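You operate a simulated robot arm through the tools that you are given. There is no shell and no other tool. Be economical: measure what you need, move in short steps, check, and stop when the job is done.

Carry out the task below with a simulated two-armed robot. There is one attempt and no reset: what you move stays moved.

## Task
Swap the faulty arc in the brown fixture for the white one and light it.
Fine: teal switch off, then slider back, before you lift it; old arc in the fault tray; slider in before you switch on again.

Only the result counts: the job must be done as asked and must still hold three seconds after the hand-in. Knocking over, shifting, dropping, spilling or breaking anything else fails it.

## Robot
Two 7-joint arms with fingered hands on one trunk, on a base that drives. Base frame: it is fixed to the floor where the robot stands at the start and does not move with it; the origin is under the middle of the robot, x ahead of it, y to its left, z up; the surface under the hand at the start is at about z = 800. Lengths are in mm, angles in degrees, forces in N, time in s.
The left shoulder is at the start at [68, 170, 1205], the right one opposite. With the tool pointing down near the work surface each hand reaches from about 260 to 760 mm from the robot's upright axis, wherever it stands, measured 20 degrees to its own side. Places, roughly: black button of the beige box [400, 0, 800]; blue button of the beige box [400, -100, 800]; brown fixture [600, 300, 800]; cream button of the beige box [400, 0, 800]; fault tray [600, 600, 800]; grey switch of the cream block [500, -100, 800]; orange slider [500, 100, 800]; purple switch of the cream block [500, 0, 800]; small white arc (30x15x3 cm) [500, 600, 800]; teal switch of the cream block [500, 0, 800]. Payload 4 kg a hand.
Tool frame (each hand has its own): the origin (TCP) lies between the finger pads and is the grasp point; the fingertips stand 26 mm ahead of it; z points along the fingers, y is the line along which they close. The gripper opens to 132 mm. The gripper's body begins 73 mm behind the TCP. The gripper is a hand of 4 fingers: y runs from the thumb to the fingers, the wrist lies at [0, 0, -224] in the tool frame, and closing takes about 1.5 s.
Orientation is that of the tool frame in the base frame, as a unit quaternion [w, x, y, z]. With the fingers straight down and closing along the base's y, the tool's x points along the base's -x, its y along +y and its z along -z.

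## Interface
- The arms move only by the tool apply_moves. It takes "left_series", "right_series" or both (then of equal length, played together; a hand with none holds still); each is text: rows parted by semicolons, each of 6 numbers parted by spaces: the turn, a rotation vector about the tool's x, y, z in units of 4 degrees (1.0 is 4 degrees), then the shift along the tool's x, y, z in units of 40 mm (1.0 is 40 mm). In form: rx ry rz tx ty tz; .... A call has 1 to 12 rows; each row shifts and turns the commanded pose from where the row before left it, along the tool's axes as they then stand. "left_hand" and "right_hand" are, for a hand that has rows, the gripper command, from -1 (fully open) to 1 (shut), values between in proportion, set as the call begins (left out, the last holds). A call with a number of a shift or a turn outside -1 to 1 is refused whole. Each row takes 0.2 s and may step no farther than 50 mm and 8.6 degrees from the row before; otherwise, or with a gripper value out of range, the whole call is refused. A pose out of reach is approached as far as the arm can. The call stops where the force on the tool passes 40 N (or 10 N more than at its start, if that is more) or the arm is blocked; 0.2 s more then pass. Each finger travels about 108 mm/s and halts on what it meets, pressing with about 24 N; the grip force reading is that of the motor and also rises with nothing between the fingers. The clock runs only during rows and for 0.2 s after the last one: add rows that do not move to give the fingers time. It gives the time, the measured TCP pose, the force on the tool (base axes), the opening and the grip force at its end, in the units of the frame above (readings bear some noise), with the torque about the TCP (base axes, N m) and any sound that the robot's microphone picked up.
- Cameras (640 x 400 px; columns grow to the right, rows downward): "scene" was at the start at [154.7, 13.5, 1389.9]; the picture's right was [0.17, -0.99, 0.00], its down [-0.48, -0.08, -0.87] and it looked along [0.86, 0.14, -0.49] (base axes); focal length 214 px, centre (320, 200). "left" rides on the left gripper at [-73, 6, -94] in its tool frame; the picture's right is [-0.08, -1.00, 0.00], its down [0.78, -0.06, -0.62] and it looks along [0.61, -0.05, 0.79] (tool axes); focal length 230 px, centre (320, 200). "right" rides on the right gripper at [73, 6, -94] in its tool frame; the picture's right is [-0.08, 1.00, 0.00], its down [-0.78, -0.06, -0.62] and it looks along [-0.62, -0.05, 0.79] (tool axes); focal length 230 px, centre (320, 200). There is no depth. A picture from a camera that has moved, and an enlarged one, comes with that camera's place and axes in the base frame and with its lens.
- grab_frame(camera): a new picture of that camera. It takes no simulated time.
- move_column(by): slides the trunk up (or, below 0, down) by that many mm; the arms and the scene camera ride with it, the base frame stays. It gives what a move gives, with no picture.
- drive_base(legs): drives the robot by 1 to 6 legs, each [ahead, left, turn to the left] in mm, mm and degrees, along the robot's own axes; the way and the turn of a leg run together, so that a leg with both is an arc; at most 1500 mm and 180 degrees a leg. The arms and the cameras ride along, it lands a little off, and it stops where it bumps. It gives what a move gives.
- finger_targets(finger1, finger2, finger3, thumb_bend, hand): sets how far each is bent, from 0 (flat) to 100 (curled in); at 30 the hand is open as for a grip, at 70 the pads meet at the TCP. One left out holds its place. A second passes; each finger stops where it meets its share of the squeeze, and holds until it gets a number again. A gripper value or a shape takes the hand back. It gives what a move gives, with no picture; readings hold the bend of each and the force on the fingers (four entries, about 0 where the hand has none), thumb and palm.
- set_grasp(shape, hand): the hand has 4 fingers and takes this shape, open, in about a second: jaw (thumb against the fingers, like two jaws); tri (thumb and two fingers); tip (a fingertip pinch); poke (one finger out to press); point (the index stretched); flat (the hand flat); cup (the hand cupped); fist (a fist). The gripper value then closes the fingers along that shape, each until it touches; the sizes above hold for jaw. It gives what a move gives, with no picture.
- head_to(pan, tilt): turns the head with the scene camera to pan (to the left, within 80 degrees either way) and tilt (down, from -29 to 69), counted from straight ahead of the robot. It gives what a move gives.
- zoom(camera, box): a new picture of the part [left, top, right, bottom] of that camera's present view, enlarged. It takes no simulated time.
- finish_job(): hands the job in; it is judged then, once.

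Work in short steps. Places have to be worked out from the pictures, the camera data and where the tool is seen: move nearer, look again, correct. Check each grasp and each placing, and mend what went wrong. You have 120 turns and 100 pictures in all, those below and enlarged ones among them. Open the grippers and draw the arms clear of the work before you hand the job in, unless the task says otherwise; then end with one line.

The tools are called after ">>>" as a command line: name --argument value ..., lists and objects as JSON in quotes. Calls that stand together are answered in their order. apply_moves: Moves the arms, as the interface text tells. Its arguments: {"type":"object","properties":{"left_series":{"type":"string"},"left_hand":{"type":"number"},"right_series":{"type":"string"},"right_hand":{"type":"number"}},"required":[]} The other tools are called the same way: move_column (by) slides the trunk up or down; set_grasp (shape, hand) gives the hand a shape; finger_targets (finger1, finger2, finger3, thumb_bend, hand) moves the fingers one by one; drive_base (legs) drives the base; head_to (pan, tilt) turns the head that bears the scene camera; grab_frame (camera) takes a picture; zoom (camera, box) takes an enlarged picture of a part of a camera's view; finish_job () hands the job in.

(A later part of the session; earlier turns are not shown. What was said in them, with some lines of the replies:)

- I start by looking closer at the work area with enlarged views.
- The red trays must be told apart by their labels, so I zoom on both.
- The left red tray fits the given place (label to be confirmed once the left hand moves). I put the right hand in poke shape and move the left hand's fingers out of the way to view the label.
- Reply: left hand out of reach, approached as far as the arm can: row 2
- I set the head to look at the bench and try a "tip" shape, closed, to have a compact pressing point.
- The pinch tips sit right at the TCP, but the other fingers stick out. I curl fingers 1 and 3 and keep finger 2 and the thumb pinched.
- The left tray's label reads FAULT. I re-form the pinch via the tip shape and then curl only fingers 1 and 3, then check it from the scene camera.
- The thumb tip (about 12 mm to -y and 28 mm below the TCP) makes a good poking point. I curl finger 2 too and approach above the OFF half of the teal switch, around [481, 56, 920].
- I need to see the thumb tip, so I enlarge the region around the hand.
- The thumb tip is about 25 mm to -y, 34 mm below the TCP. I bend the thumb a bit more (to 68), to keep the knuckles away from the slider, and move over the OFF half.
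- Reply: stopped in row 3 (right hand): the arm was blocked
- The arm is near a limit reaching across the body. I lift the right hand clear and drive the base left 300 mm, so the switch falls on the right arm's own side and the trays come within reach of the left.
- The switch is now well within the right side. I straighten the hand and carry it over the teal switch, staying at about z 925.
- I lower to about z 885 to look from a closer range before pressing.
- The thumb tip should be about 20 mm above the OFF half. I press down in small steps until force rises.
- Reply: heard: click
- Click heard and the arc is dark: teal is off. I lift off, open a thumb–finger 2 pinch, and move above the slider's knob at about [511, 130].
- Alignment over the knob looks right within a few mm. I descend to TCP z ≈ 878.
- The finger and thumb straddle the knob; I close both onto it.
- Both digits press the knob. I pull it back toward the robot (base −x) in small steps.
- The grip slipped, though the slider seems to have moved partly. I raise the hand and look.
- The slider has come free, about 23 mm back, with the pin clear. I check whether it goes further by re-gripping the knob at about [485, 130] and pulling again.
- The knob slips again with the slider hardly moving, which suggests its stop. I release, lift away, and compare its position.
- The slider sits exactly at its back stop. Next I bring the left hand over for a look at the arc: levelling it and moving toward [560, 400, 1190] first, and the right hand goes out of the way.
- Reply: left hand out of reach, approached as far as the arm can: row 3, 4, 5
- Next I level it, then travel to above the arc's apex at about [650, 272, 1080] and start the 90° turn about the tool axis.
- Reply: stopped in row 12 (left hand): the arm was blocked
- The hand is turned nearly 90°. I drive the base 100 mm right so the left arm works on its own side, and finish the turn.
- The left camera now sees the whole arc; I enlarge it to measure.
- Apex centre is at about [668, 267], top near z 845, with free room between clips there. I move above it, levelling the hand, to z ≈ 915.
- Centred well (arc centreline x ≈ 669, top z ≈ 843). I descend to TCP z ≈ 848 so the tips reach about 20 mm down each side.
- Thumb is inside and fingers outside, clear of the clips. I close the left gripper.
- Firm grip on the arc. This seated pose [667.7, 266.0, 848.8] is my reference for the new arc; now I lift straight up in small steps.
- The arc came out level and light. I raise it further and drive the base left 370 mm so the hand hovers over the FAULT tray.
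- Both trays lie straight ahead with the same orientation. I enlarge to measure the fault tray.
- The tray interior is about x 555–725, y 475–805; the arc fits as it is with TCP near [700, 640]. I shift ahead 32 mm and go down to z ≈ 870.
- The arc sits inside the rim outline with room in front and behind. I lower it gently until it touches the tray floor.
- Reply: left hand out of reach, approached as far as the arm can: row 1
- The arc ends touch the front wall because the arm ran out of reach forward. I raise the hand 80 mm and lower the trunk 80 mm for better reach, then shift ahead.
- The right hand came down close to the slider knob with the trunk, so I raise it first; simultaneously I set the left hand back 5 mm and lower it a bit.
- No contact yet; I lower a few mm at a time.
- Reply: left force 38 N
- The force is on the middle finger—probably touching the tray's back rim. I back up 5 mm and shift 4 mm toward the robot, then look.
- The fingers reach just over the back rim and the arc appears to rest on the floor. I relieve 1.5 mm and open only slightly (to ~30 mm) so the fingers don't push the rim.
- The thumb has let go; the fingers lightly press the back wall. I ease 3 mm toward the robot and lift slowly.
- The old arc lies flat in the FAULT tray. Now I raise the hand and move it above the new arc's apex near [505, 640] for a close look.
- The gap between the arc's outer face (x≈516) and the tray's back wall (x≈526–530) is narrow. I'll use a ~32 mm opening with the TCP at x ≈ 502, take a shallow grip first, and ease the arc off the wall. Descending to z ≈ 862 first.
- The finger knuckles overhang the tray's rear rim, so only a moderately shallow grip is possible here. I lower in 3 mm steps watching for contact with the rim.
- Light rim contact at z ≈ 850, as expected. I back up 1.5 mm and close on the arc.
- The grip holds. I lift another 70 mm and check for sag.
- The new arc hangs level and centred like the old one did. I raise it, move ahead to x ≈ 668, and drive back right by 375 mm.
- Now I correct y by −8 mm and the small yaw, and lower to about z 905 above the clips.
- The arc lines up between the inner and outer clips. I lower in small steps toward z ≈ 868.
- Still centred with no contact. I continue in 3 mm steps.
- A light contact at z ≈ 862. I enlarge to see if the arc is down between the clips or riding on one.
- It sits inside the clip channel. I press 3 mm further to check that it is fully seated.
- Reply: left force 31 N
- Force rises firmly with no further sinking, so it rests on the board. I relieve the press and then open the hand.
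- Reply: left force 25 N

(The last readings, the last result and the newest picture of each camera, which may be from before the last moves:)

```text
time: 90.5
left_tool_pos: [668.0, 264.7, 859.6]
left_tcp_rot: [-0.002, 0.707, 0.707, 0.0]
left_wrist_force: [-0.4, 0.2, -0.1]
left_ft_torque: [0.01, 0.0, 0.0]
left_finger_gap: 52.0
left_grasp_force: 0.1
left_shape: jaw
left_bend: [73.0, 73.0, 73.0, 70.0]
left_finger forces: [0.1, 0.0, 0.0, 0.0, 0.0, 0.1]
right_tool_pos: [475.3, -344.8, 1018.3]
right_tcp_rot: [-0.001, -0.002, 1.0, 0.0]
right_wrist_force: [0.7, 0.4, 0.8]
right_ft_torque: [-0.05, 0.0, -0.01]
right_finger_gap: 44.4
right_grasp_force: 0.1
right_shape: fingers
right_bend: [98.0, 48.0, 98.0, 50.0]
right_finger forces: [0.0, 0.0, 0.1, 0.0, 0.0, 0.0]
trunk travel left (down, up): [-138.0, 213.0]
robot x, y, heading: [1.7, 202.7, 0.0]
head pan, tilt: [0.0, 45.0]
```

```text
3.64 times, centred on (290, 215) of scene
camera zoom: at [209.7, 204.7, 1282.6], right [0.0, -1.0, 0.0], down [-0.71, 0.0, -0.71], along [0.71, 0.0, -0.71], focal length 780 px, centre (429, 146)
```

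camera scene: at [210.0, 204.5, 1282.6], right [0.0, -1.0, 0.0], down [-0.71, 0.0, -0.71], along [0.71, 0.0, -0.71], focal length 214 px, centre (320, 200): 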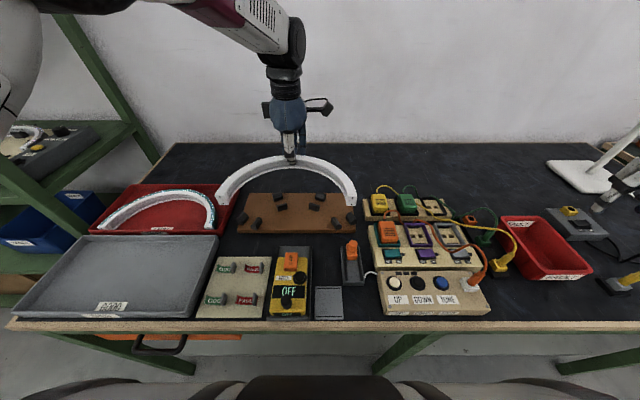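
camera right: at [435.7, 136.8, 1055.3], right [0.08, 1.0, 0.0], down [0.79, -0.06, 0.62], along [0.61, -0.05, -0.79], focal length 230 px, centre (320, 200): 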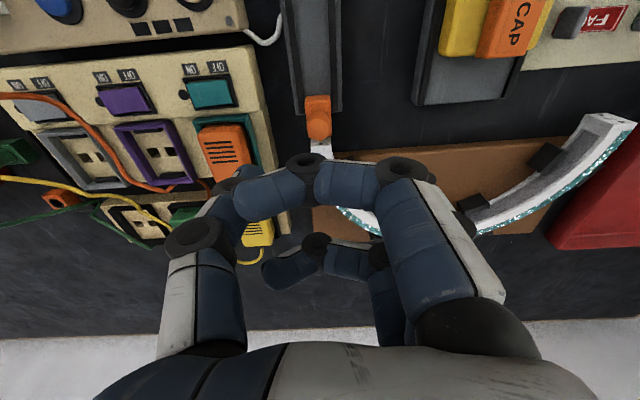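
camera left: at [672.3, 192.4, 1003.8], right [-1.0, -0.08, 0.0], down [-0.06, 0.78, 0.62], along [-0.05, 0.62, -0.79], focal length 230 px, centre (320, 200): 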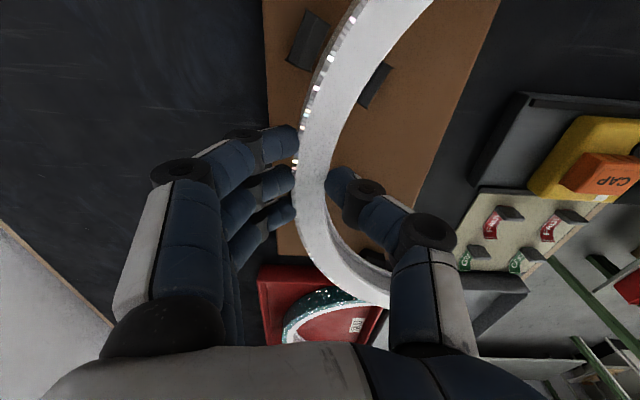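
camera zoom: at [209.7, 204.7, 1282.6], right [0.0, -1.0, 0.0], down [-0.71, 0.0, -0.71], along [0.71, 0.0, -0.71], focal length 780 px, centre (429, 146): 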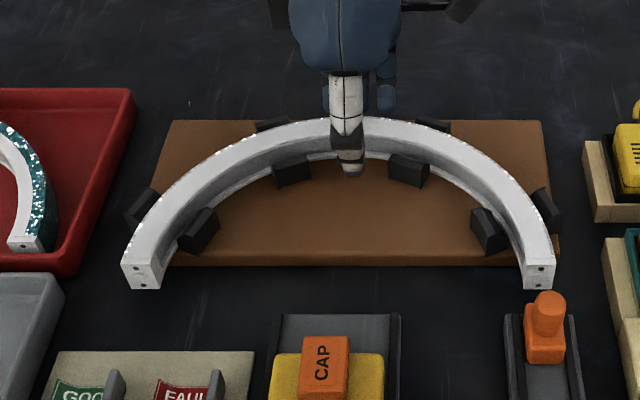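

It settled the last few mm on release and both ends sit level. I lift the left hand straight up and away, then drive left 100 mm to the earlier working spot for the right hand.

>>> apply_moves --left_series "0 0 0 0 0 -0.4;0 0 0 0 0 -0.8;0 0 0 0 0 -0.8;0 0 0 0 0 -0.8;0 0 0 0 0 -0.8;0 0 0 0.8 0 0;0 0 0 0.8 0 0;0 0 0 0.8 0 0;0 0 0 0.8 0 0;0 0 0 0 0 0"

>>> drive_base --legs '[[0, 100, 0]]'

>>> zoom --camera "scene" --box '[250, 160, 450, 300]'

```text
time: 92.7
left_tool_pos: [668.0, 391.5, 1002.2]
left_tcp_rot: [-0.001, 0.708, 0.706, 0.0]
left_wrist_force: [-0.4, -0.3, -0.5]
left_ft_torque: [-0.01, 0.01, 0.03]
left_finger_gap: 52.3
left_grasp_force: 0.0
left_shape: jaw
left_bend: [73.0, 73.0, 73.0, 70.0]
left_finger forces: [0.0, 0.0, 0.0, 0.0, 0.0, 0.0]
right_tool_pos: [474.6, -344.5, 1017.4]
right_tcp_rot: [0.0, -0.002, 1.0, 0.0]
right_wrist_force: [0.2, 0.0, 0.2]
right_ft_torque: [0.04, 0.0, -0.03]
right_finger_gap: 44.2
right_grasp_force: 0.0
right_shape: fingers
right_bend: [98.0, 48.0, 98.0, 50.0]
right_finger forces: [0.0, 0.0, 0.1, 0.0, 0.1, 0.0]
trunk travel left (down, up): [-138.0, 213.0]
robot x, y, heading: [1.2, 204.9, 0.0]
head pan, tilt: [0.0, 45.0]
```

```text
time: 94.2
left_tool_pos: [668.1, 492.4, 1002.7]
left_tcp_rot: [0.0, 0.708, 0.706, 0.0]
left_wrist_force: [-0.4, -0.4, 1.5]
left_ft_torque: [0.03, -0.02, -0.01]
left_finger_gap: 52.0
left_grasp_force: 0.0
left_shape: jaw
left_bend: [73.0, 73.0, 73.0, 70.0]
left_finger forces: [0.0, 0.0, 0.1, 0.0, 0.1, 0.1]
right_tool_pos: [476.7, -244.4, 1018.4]
right_tcp_rot: [0.0, -0.002, 1.0, 0.0]
right_wrist_force: [0.9, 0.6, 0.7]
right_ft_torque: [0.01, -0.01, -0.01]
right_finger_gap: 44.3
right_grasp_force: 0.1
right_shape: fingers
right_bend: [98.0, 48.0, 98.0, 50.0]
right_finger forces: [0.0, 0.0, 0.0, 0.0, 0.1, 0.0]
trunk travel left (down, up): [-138.0, 213.0]
robot x, y, heading: [1.6, 306.8, -0.1]
head pan, tilt: [0.0, 45.0]
```

```text
2.86 times, centred on (350, 230) of scene
camera zoom: at [209.8, 304.8, 1282.7], right [0.0, -1.0, 0.0], down [-0.71, 0.0, -0.71], along [0.71, 0.0, -0.71], focal length 613 px, centre (234, 114)
```

zoom: 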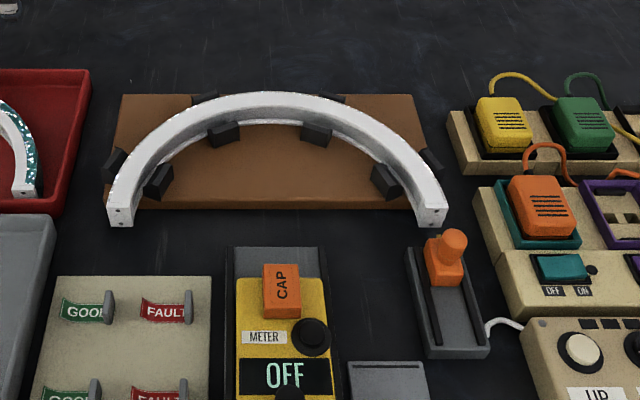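

The arc looks fully seated. Now I bring the right hand over the slider knob at about [486, 129].

>>> apply_moves --right_series "0 0 0 -0.1 1 0;0 0 0 -0.1 1 0;0 0 0 0 1 0;0 0 0 0 1 0;0 0 0 0 1 0;0 0 0 0 1 0;0 0 0 0 1 0;0 0 0 0 1 0;0 0 0 0 1 0;0 0 0 0 0.35 0.5;0 0 0 0 0 0.8;0 0 0 0 0 0.5"

>>> zoom --camera "scene" --box '[330, 160, 450, 270]'

```text
time: 96.8
left_tool_pos: [668.9, 492.4, 1002.7]
left_tcp_rot: [-0.002, 0.708, 0.707, 0.001]
left_wrist_force: [-0.5, 1.0, -1.4]
left_ft_torque: [-0.02, -0.03, 0.03]
left_finger_gap: 52.6
left_grasp_force: 0.1
left_shape: jaw
left_bend: [73.0, 73.0, 73.0, 70.0]
left_finger forces: [0.0, 0.0, 0.1, 0.1, 0.0, 0.1]
right_tool_pos: [512.7, 116.3, 921.8]
right_tcp_rot: [0.001, -0.002, 1.0, -0.001]
right_wrist_force: [-0.1, -0.3, -0.4]
right_ft_torque: [0.02, 0.01, 0.0]
right_finger_gap: 44.2
right_grasp_force: 0.1
right_shape: fingers
right_bend: [98.0, 48.0, 98.0, 50.0]
right_finger forces: [0.1, 0.0, 0.0, 0.1, 0.0, 0.0]
right hand out of reach, approached as far as the arm can: row 7, 8, 9
trunk travel left (down, up): [-138.0, 213.0]
robot x, y, heading: [1.8, 308.9, 0.1]
head pan, tilt: [0.0, 45.0]
```

```text
3.64 times, centred on (390, 215) of scene
camera zoom: at [210.0, 304.5, 1282.6], right [0.0, -1.0, 0.0], down [-0.71, 0.0, -0.71], along [0.71, 0.0, -0.71], focal length 780 px, centre (66, 146)
```

zoom: 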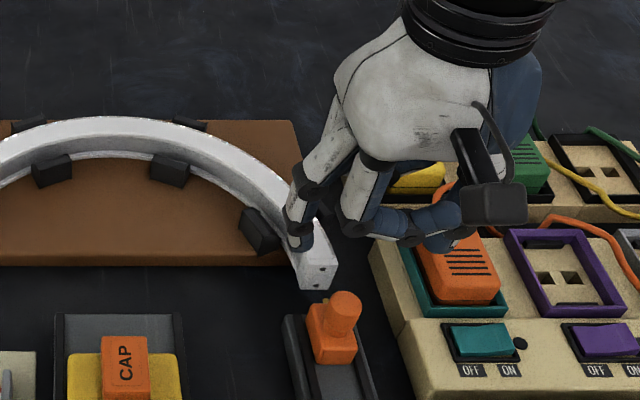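

The hand ended at [513, 116, 922], a bit off; tips are still well above the arc. I shift to [486, 130] at this height.

>>> apply_moves --right_series "0 0 0 0.35 0.17 0;0 0 0 0.33 0.17 0;0 0 0 0 0 0"

```text
time: 97.6
left_tool_pos: [667.6, 492.6, 1003.4]
left_tcp_rot: [-0.001, 0.708, 0.706, 0.0]
left_wrist_force: [-0.3, -0.5, 0.1]
left_ft_torque: [0.01, -0.03, 0.01]
left_finger_gap: 52.0
left_grasp_force: 0.0
left_shape: jaw
left_bend: [73.0, 73.0, 73.0, 70.0]
left_finger forces: [0.0, 0.1, 0.0, 0.0, 0.1, 0.0]
right_tool_pos: [485.9, 127.4, 921.7]
right_tcp_rot: [0.0, -0.002, 1.0, 0.0]
right_wrist_force: [1.0, 0.0, -0.3]
right_ft_torque: [0.0, -0.03, -0.02]
right_finger_gap: 44.4
right_grasp_force: 0.1
right_shape: fingers
right_bend: [98.0, 48.0, 98.0, 50.0]
right_finger forces: [0.0, 0.0, 0.1, 0.0, 0.0, 0.0]
trunk travel left (down, up): [-138.0, 213.0]
robot x, y, heading: [-2.0, 307.1, 0.0]
head pan, tilt: [0.0, 45.0]
```

Good. I descend to z ≈ 875 around the knob and close finger 2 and thumb.

>>> apply_moves --right_series "0 0 0 0 0.04 0.5;0 0 0 0 0 0.4;0 0 0 0 0 0.27;0 0 0 0 0 0"

>>> finger_targets --hand "right" --finger2 72 --thumb_bend 74

```text
time: 98.6
left_tool_pos: [667.9, 493.0, 1003.8]
left_tcp_rot: [-0.001, 0.708, 0.707, 0.001]
left_wrist_force: [-0.5, -0.4, -0.2]
left_ft_torque: [0.03, 0.01, 0.0]
left_finger_gap: 51.8
left_grasp_force: 0.1
left_shape: jaw
left_bend: [73.0, 73.0, 73.0, 70.0]
left_finger forces: [0.1, 0.0, 0.0, 0.0, 0.1, 0.0]
right_tool_pos: [486.1, 128.0, 874.7]
right_tcp_rot: [0.0, -0.001, 1.0, 0.0]
right_wrist_force: [-0.1, -0.5, 0.2]
right_ft_torque: [0.01, 0.02, 0.01]
right_finger_gap: 44.5
right_grasp_force: 0.1
right_shape: fingers
right_bend: [98.0, 48.0, 98.0, 50.0]
right_finger forces: [0.1, 0.0, 0.0, 0.0, 0.1, 0.1]
trunk travel left (down, up): [-138.0, 213.0]
robot x, y, heading: [-1.1, 308.5, 0.5]
head pan, tilt: [0.0, 45.0]
```

```text
time: 99.6
left_tool_pos: [668.7, 492.6, 1002.3]
left_tcp_rot: [-0.002, 0.708, 0.706, 0.001]
left_wrist_force: [0.5, 0.1, -0.3]
left_ft_torque: [0.04, -0.02, 0.02]
left_finger_gap: 52.0
left_grasp_force: 0.0
left_shape: jaw
left_bend: [73.0, 73.0, 73.0, 70.0]
left_finger forces: [0.0, 0.1, 0.1, 0.0, 0.0, 0.0]
right_tool_pos: [487.1, 128.3, 876.0]
right_tcp_rot: [-0.001, -0.002, 1.0, 0.0]
right_wrist_force: [-0.3, -3.5, -4.7]
right_ft_torque: [-0.04, 0.01, 0.01]
right_finger_gap: 36.2
right_grasp_force: 8.0
right_shape: fingers
right_bend: [98.0, 65.0, 98.0, 68.0]
right_finger forces: [0.0, 6.3, 0.0, 0.1, 9.8, 0.0]
trunk travel left (down, up): [-138.0, 213.0]
robot x, y, heading: [1.3, 308.1, 0.0]
head pan, tilt: [0.0, 45.0]
```

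The knob is gripped. I push it toward the arc (+x) by 26 mm in small steps.

>>> apply_moves --right_series "0 0 0 -0.13 0 0;0 0 0 -0.13 0 0;0 0 0 -0.13 0 0;0 0 0 -0.13 0 0;0 0 0 -0.13 0 0;0 0 0 0 0 0"

>>> zoom --camera "scene" --box '[330, 160, 450, 270]'

```text
time: 101.0
left_tool_pos: [667.4, 490.9, 1003.8]
left_tcp_rot: [0.0, 0.708, 0.706, 0.0]
left_wrist_force: [-1.2, -0.7, 0.3]
left_ft_torque: [0.04, -0.01, 0.03]
left_finger_gap: 52.2
left_grasp_force: 0.1
left_shape: jaw
left_bend: [73.0, 73.0, 73.0, 70.0]
left_finger forces: [0.0, 0.0, 0.0, 0.0, 0.1, 0.0]
right_tool_pos: [512.0, 127.8, 875.6]
right_tcp_rot: [0.0, -0.003, 1.0, 0.0]
right_wrist_force: [-4.5, -2.3, -2.3]
right_ft_torque: [0.0, 0.07, 0.05]
right_finger_gap: 36.2
right_grasp_force: 5.9
right_shape: fingers
right_bend: [98.0, 66.0, 98.0, 69.0]
right_finger forces: [0.0, 5.1, 0.0, 0.0, 7.3, 0.0]
trunk travel left (down, up): [-138.0, 213.0]
robot x, y, heading: [3.6, 306.8, 0.0]
head pan, tilt: [0.0, 45.0]
```

```text
3.64 times, centred on (390, 215) of scene
camera zoom: at [209.3, 304.0, 1282.8], right [0.0, -1.0, 0.0], down [-0.71, 0.0, -0.71], along [0.71, 0.0, -0.71], focal length 780 px, centre (66, 146)
```

zoom: 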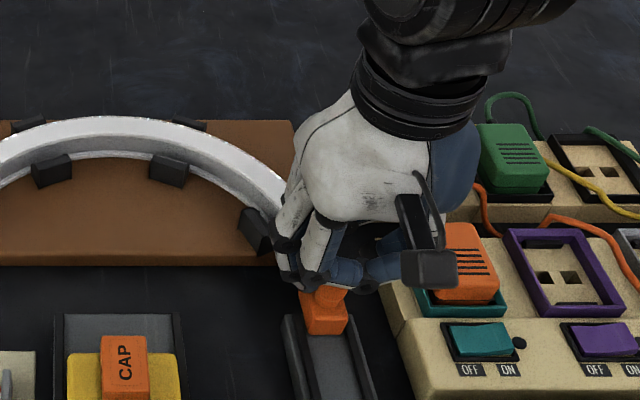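

The slider moved in with grip retained. I push 3 mm more to make sure of the stop, then release and lift.

>>> apply_moves --right_series "0 0 0 -0.08 0 0;0 0 0 0 0 0"

>>> finger_targets --hand "right" --finger2 48 --thumb_bend 50

>>> apply_moves --right_series "0 0 0 0 0 -0.8;0 0 0 0 0 -0.8;0 0 0 0 -0.8 -0.4;0 0 0 0.4 -0.9 0;0 0 0 0.4 0 0;0 0 0 0 0 0"

>>> zoom --camera "scene" --box '[330, 160, 450, 270]'

```text
time: 101.6
left_tool_pos: [669.1, 492.3, 1003.0]
left_tcp_rot: [-0.001, 0.708, 0.706, 0.0]
left_wrist_force: [-0.2, 0.6, 0.8]
left_ft_torque: [-0.02, 0.01, 0.0]
left_finger_gap: 52.1
left_grasp_force: 0.1
left_shape: jaw
left_bend: [73.0, 73.0, 73.0, 70.0]
left_finger forces: [0.1, 0.0, 0.1, 0.0, 0.0, 0.0]
right_tool_pos: [515.8, 128.6, 875.7]
right_tcp_rot: [0.0, -0.003, 1.0, 0.0]
right_wrist_force: [-4.6, -3.6, -0.1]
right_ft_torque: [-0.05, 0.1, 0.01]
right_finger_gap: 35.7
right_grasp_force: 6.0
right_shape: fingers
right_bend: [98.0, 67.0, 98.0, 69.0]
right_finger forces: [0.1, 4.5, 0.2, 0.0, 7.3, 0.1]
trunk travel left (down, up): [-138.0, 213.0]
robot x, y, heading: [3.6, 302.3, -0.0]
head pan, tilt: [0.0, 45.0]
```

```text
time: 102.6
left_tool_pos: [668.1, 492.4, 1002.9]
left_tcp_rot: [0.0, 0.708, 0.707, 0.0]
left_wrist_force: [0.2, 0.5, 0.0]
left_ft_torque: [0.01, -0.01, 0.03]
left_finger_gap: 52.3
left_grasp_force: 0.0
left_shape: jaw
left_bend: [73.0, 73.0, 73.0, 70.0]
left_finger forces: [0.0, 0.1, 0.1, 0.0, 0.1, 0.0]
right_tool_pos: [516.1, 127.9, 876.0]
right_tcp_rot: [0.0, -0.002, 1.0, 0.0]
right_wrist_force: [0.0, 0.7, -0.5]
right_ft_torque: [0.02, 0.0, 0.0]
right_finger_gap: 44.2
right_grasp_force: 0.0
right_shape: fingers
right_bend: [98.0, 48.0, 98.0, 50.0]
right_finger forces: [0.0, 0.0, 0.0, 0.0, 0.0, 0.1]
trunk travel left (down, up): [-138.0, 213.0]
robot x, y, heading: [1.3, 306.9, -0.1]
head pan, tilt: [0.0, 45.0]
```

```text
time: 104.0
left_tool_pos: [668.3, 491.9, 1003.2]
left_tcp_rot: [-0.002, 0.708, 0.706, -0.001]
left_wrist_force: [-0.3, 0.3, -0.3]
left_ft_torque: [0.01, -0.01, -0.01]
left_finger_gap: 52.1
left_grasp_force: 0.1
left_shape: jaw
left_bend: [73.0, 73.0, 73.0, 70.0]
left_finger forces: [0.0, 0.0, 0.0, 0.0, 0.0, 0.1]
right_tool_pos: [483.9, 57.3, 954.6]
right_tcp_rot: [0.0, -0.002, 1.0, 0.0]
right_wrist_force: [-0.1, 0.0, -0.7]
right_ft_torque: [0.0, 0.0, -0.04]
right_finger_gap: 44.3
right_grasp_force: 0.0
right_shape: fingers
right_bend: [98.0, 48.0, 98.0, 50.0]
right_finger forces: [0.0, 0.0, 0.1, 0.1, 0.1, 0.1]
trunk travel left (down, up): [-138.0, 213.0]
robot x, y, heading: [-0.7, 309.1, 0.0]
head pan, tilt: [0.0, 45.0]
```

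```text
3.64 times, centred on (390, 215) of scene
camera zoom: at [210.0, 304.1, 1282.6], right [0.0, -1.0, 0.0], down [-0.71, 0.0, -0.71], along [0.71, 0.0, -0.71], focal length 780 px, centre (66, 146)
```

zoom: 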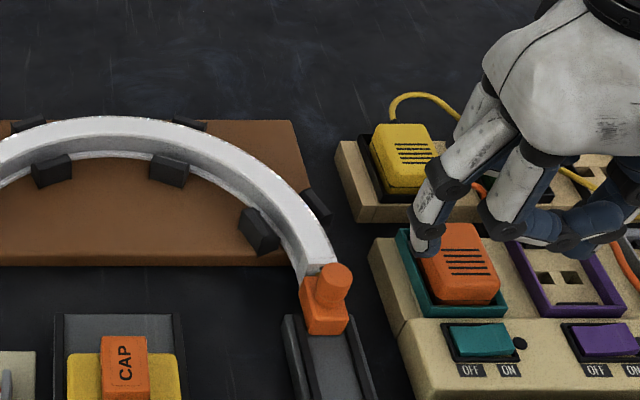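

The slider is mated against the arc end. I form the thumb-poke again and press the ON half (TCP at about [478, 36], same height as before).

>>> finger_targets --hand "right" --finger1 98 --finger2 98 --finger3 98 --thumb_bend 68

>>> apply_moves --right_series "0 0 0 0.16 -0.5 0;0 0 0 0 0 0.8;0 0 0 0 0 0.8;0 0 0 0 0 0"

>>> zoom --camera "scene" --box '[330, 180, 450, 290]'

```text
time: 105.0
left_tool_pos: [668.7, 492.7, 1003.3]
left_tcp_rot: [-0.001, 0.708, 0.707, 0.001]
left_wrist_force: [-0.1, 0.6, 0.9]
left_ft_torque: [0.02, -0.01, 0.02]
left_finger_gap: 52.0
left_grasp_force: 0.1
left_shape: jaw
left_bend: [73.0, 73.0, 73.0, 70.0]
left_finger forces: [0.0, 0.1, 0.0, 0.1, 0.0, 0.0]
right_tool_pos: [483.6, 58.1, 956.7]
right_tcp_rot: [0.0, -0.002, 1.0, 0.0]
right_wrist_force: [-0.3, -0.3, -0.8]
right_ft_torque: [0.0, 0.01, -0.01]
right_finger_gap: 37.2
right_grasp_force: 0.1
right_shape: fingers
right_bend: [98.0, 82.0, 98.0, 67.0]
right_finger forces: [0.1, 0.0, 0.1, 0.0, 0.0, 0.0]
trunk travel left (down, up): [-138.0, 213.0]
robot x, y, heading: [-1.8, 304.7, -0.1]
head pan, tilt: [0.0, 45.0]
```

```text
time: 106.0
left_tool_pos: [668.4, 493.5, 1004.4]
left_tcp_rot: [0.0, 0.707, 0.707, 0.0]
left_wrist_force: [0.0, -0.8, -0.1]
left_ft_torque: [-0.01, 0.0, 0.01]
left_finger_gap: 52.3
left_grasp_force: 0.0
left_shape: jaw
left_bend: [73.0, 73.0, 73.0, 70.0]
left_finger forces: [0.1, 0.1, 0.0, 0.1, 0.0, 0.0]
right_tool_pos: [477.3, 38.1, 893.1]
right_tcp_rot: [0.001, -0.002, 1.0, 0.0]
right_wrist_force: [0.4, 0.0, 0.0]
right_ft_torque: [0.0, -0.01, 0.0]
right_finger_gap: 37.0
right_grasp_force: 0.2
right_shape: fingers
right_bend: [98.0, 83.0, 98.0, 67.0]
right_finger forces: [0.1, 0.0, 0.1, 0.0, 0.0, 0.0]
trunk travel left (down, up): [-138.0, 213.0]
robot x, y, heading: [-3.3, 306.7, -0.2]
head pan, tilt: [0.0, 45.0]
```

```text
3.64 times, centred on (390, 235) of scene
camera zoom: at [209.4, 304.6, 1282.8], right [0.0, -1.0, 0.0], down [-0.71, 0.0, -0.71], along [0.71, 0.0, -0.71], focal length 780 px, centre (66, 73)
```

zoom: 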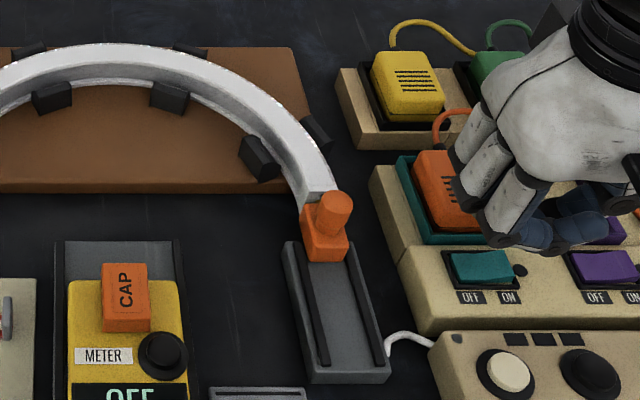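

Finger 2 got caught on the thumb; I open the thumb, curl the finger, then bring the thumb back.

>>> finger_targets --hand "right" --finger2 98 --thumb_bend 45

>>> finger_targets --hand "right" --thumb_bend 68

>>> apply_moves --right_series "0 0 0 0 0 0.25;0 0 0 0 0 0.15;0 0 0 0 0 0.12;0 0 0 0 0 0.08;0 0 0 0 0 0.08;0 0 0 0 0 0"

>>> grab_frame --camera "scene"

```text
time: 107.0
left_tool_pos: [668.4, 492.2, 1003.1]
left_tcp_rot: [0.0, 0.708, 0.706, 0.001]
left_wrist_force: [0.0, -0.3, -0.6]
left_ft_torque: [0.02, 0.01, 0.01]
left_finger_gap: 52.0
left_grasp_force: 0.0
left_shape: jaw
left_bend: [73.0, 73.0, 73.0, 70.0]
left_finger forces: [0.0, 0.1, 0.0, 0.1, 0.0, 0.1]
right_tool_pos: [477.1, 38.1, 893.8]
right_tcp_rot: [0.0, -0.002, 1.0, 0.0]
right_wrist_force: [-0.3, -0.1, 0.4]
right_ft_torque: [-0.01, 0.03, 0.03]
right_finger_gap: 47.9
right_grasp_force: 0.0
right_shape: fingers
right_bend: [98.0, 98.0, 98.0, 45.0]
right_finger forces: [0.0, 0.0, 0.0, 0.0, 0.1, 0.0]
trunk travel left (down, up): [-138.0, 213.0]
robot x, y, heading: [-0.0, 307.1, -0.4]
head pan, tilt: [0.0, 45.0]
```

```text
time: 108.0
left_tool_pos: [669.1, 491.4, 1003.0]
left_tcp_rot: [-0.001, 0.707, 0.707, 0.001]
left_wrist_force: [-0.8, 0.0, 0.2]
left_ft_torque: [-0.01, -0.01, 0.03]
left_finger_gap: 52.5
left_grasp_force: 0.0
left_shape: jaw
left_bend: [73.0, 73.0, 73.0, 70.0]
left_finger forces: [0.0, 0.1, 0.0, 0.1, 0.0, 0.0]
right_tool_pos: [477.5, 38.2, 893.5]
right_tcp_rot: [0.0, -0.001, 1.0, 0.0]
right_wrist_force: [0.3, 0.2, 0.2]
right_ft_torque: [-0.04, -0.02, -0.01]
right_finger_gap: 36.5
right_grasp_force: 0.0
right_shape: fingers
right_bend: [98.0, 98.0, 98.0, 68.0]
right_finger forces: [0.0, 0.0, 0.0, 0.0, 0.1, 0.0]
trunk travel left (down, up): [-138.0, 213.0]
robot x, y, heading: [4.1, 304.2, 0.2]
head pan, tilt: [0.0, 45.0]
```

```text
time: 109.4
left_tool_pos: [667.5, 492.6, 1004.2]
left_tcp_rot: [-0.001, 0.708, 0.706, 0.001]
left_wrist_force: [-0.1, 0.1, 0.3]
left_ft_torque: [-0.04, 0.0, -0.02]
left_finger_gap: 52.1
left_grasp_force: 0.0
left_shape: jaw
left_bend: [73.0, 73.0, 73.0, 70.0]
left_finger forces: [0.0, 0.0, 0.0, 0.0, 0.0, 0.1]
right_tool_pos: [478.8, 40.4, 863.8]
right_tcp_rot: [-0.001, -0.001, 1.0, 0.0]
right_wrist_force: [0.6, -2.2, 6.8]
right_ft_torque: [-0.17, -0.01, -0.04]
right_finger_gap: 36.2
right_grasp_force: 3.8
right_shape: fingers
right_bend: [98.0, 98.0, 98.0, 68.0]
right_finger forces: [0.0, 0.0, 0.0, 0.1, 7.2, 0.0]
trunk travel left (down, up): [-138.0, 213.0]
robot x, y, heading: [1.9, 305.6, -0.0]
head pan, tilt: [0.0, 45.0]
heard: click
```

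```text
18 pictures are left
camera scene: at [209.2, 304.4, 1282.9], right [0.0, -1.0, 0.0], down [-0.71, 0.0, -0.71], along [0.71, 0.0, -0.71], focal length 214 px, centre (320, 200)
```

scene: 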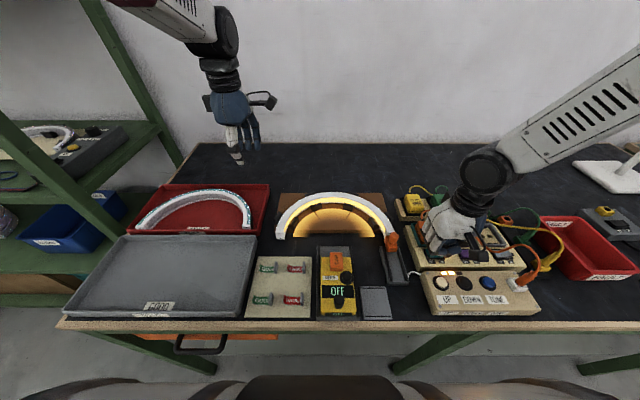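

Click heard and the new arc lights up. I lift the right hand clear, open both grippers, and inspect.

>>> apply_moves --right_series "0 0 0 0 0 -0.6;0 0 0 0 0 -0.8;0 0 0 0 0 -0.8;0 0 0 0 0 -0.8;0 0 0 0 -0.8 0;0 0 0 0 -0.8 0;0 0 0 0 -0.8 0;0 0 0 0 -0.8 0;0 0 0 0 -0.8 0;0 0 0 0 0 0" --right_hand -1 --left_series "0 0 0 0 0 0;0 0 0 0 0 0;0 0 0 0 0 0;0 0 0 0 0 0;0 0 0 0 0 0;0 0 0 0 0 0;0 0 0 0 0 0;0 0 0 0 0 0;0 0 0 0 0 0;0 0 0 0 0 0" --left_hand -1

>>> zoom --camera "scene" --box '[250, 170, 560, 330]'

>>> zoom --camera "scene" --box '[120, 160, 300, 320]'

```text
time: 111.6
left_tool_pos: [669.1, 492.5, 1002.3]
left_tcp_rot: [0.0, 0.708, 0.706, -0.001]
left_wrist_force: [-0.1, 0.3, -0.2]
left_ft_torque: [0.03, 0.04, 0.0]
left_finger_gap: 131.6
left_grasp_force: 0.1
left_shape: jaw
left_bend: [30.0, 30.0, 30.0, 30.0]
left_finger forces: [0.0, 0.0, 0.1, 0.0, 0.0, 0.0]
right_tool_pos: [477.2, -121.3, 984.7]
right_tcp_rot: [0.0, -0.003, 1.0, 0.0]
right_wrist_force: [-0.8, -0.3, 0.2]
right_ft_torque: [-0.04, -0.02, 0.01]
right_finger_gap: 132.0
right_grasp_force: 0.1
right_shape: tip
right_bend: [0.0, 30.0, 0.0, 30.0]
right_finger forces: [0.1, 0.0, 0.1, 0.1, 0.1, 0.0]
trunk travel left (down, up): [-138.0, 213.0]
robot x, y, heading: [-4.5, 304.5, -0.1]
head pan, tilt: [0.0, 45.0]
```

```text
2.06 times, centred on (405, 250) of scene
camera zoom: at [209.8, 304.6, 1282.7], right [0.0, -1.0, 0.0], down [-0.71, 0.0, -0.71], along [0.71, 0.0, -0.71], focal length 443 px, centre (144, 97)
```

zoom: 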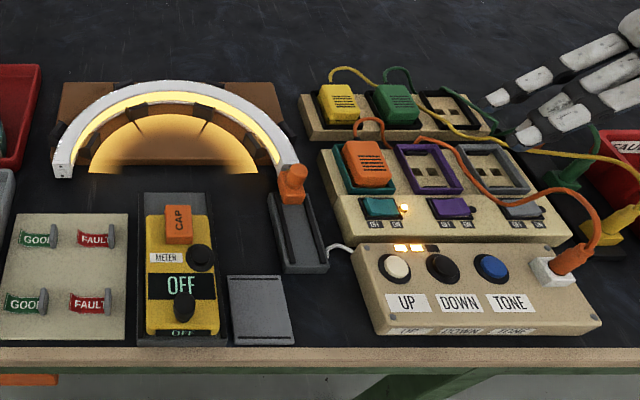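

```text
2.50 times, centred on (210, 240) of scene
camera zoom: at [209.8, 304.6, 1282.7], right [0.0, -1.0, 0.0], down [-0.71, 0.0, -0.71], along [0.71, 0.0, -0.71], focal length 536 px, centre (595, 100)
```

zoom: 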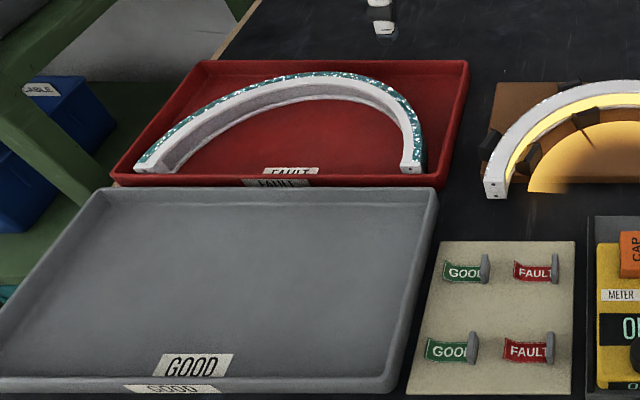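

The new arc glows along its full length, the teal lamp is on, and the old arc lies in the FAULT tray. I raise the right hand a bit more and hand in.

>>> apply_moves --right_series "0 0 0 0 0 -0.8;0 0 0 0 0 -0.8;0 0 0 0 0 0" --left_series "0 0 0 0 0 -0.8;0 0 0 0 0 0;0 0 0 0 0 0"

>>> finish_job

```text
time: 112.4
left_tool_pos: [668.8, 490.1, 1035.4]
left_tcp_rot: [-0.001, 0.708, 0.707, 0.001]
left_wrist_force: [0.5, -0.9, 0.2]
left_ft_torque: [-0.01, 0.0, 0.0]
left_finger_gap: 132.2
left_grasp_force: 0.0
left_shape: jaw
left_bend: [30.0, 30.0, 30.0, 30.0]
left_finger forces: [0.1, 0.0, 0.0, 0.1, 0.0, 0.0]
right_tool_pos: [477.5, -119.5, 1047.0]
right_tcp_rot: [0.0, -0.001, 1.0, 0.0]
right_wrist_force: [-1.0, -0.4, 0.8]
right_ft_torque: [0.01, 0.01, 0.02]
right_finger_gap: 132.0
right_grasp_force: 0.1
right_shape: tip
right_bend: [0.0, 30.0, 0.0, 30.0]
right_finger forces: [0.0, 0.0, 0.0, 0.1, 0.0, 0.1]
trunk travel left (down, up): [-138.0, 213.0]
robot x, y, heading: [-0.5, 308.1, 0.1]
head pan, tilt: [0.0, 45.0]
```

```text
The job is handed in.
```

The white arc is in the brown fixture and lit along its full length, the old arc lies in the fault tray, and the switch and slider steps were done in the order you gave.
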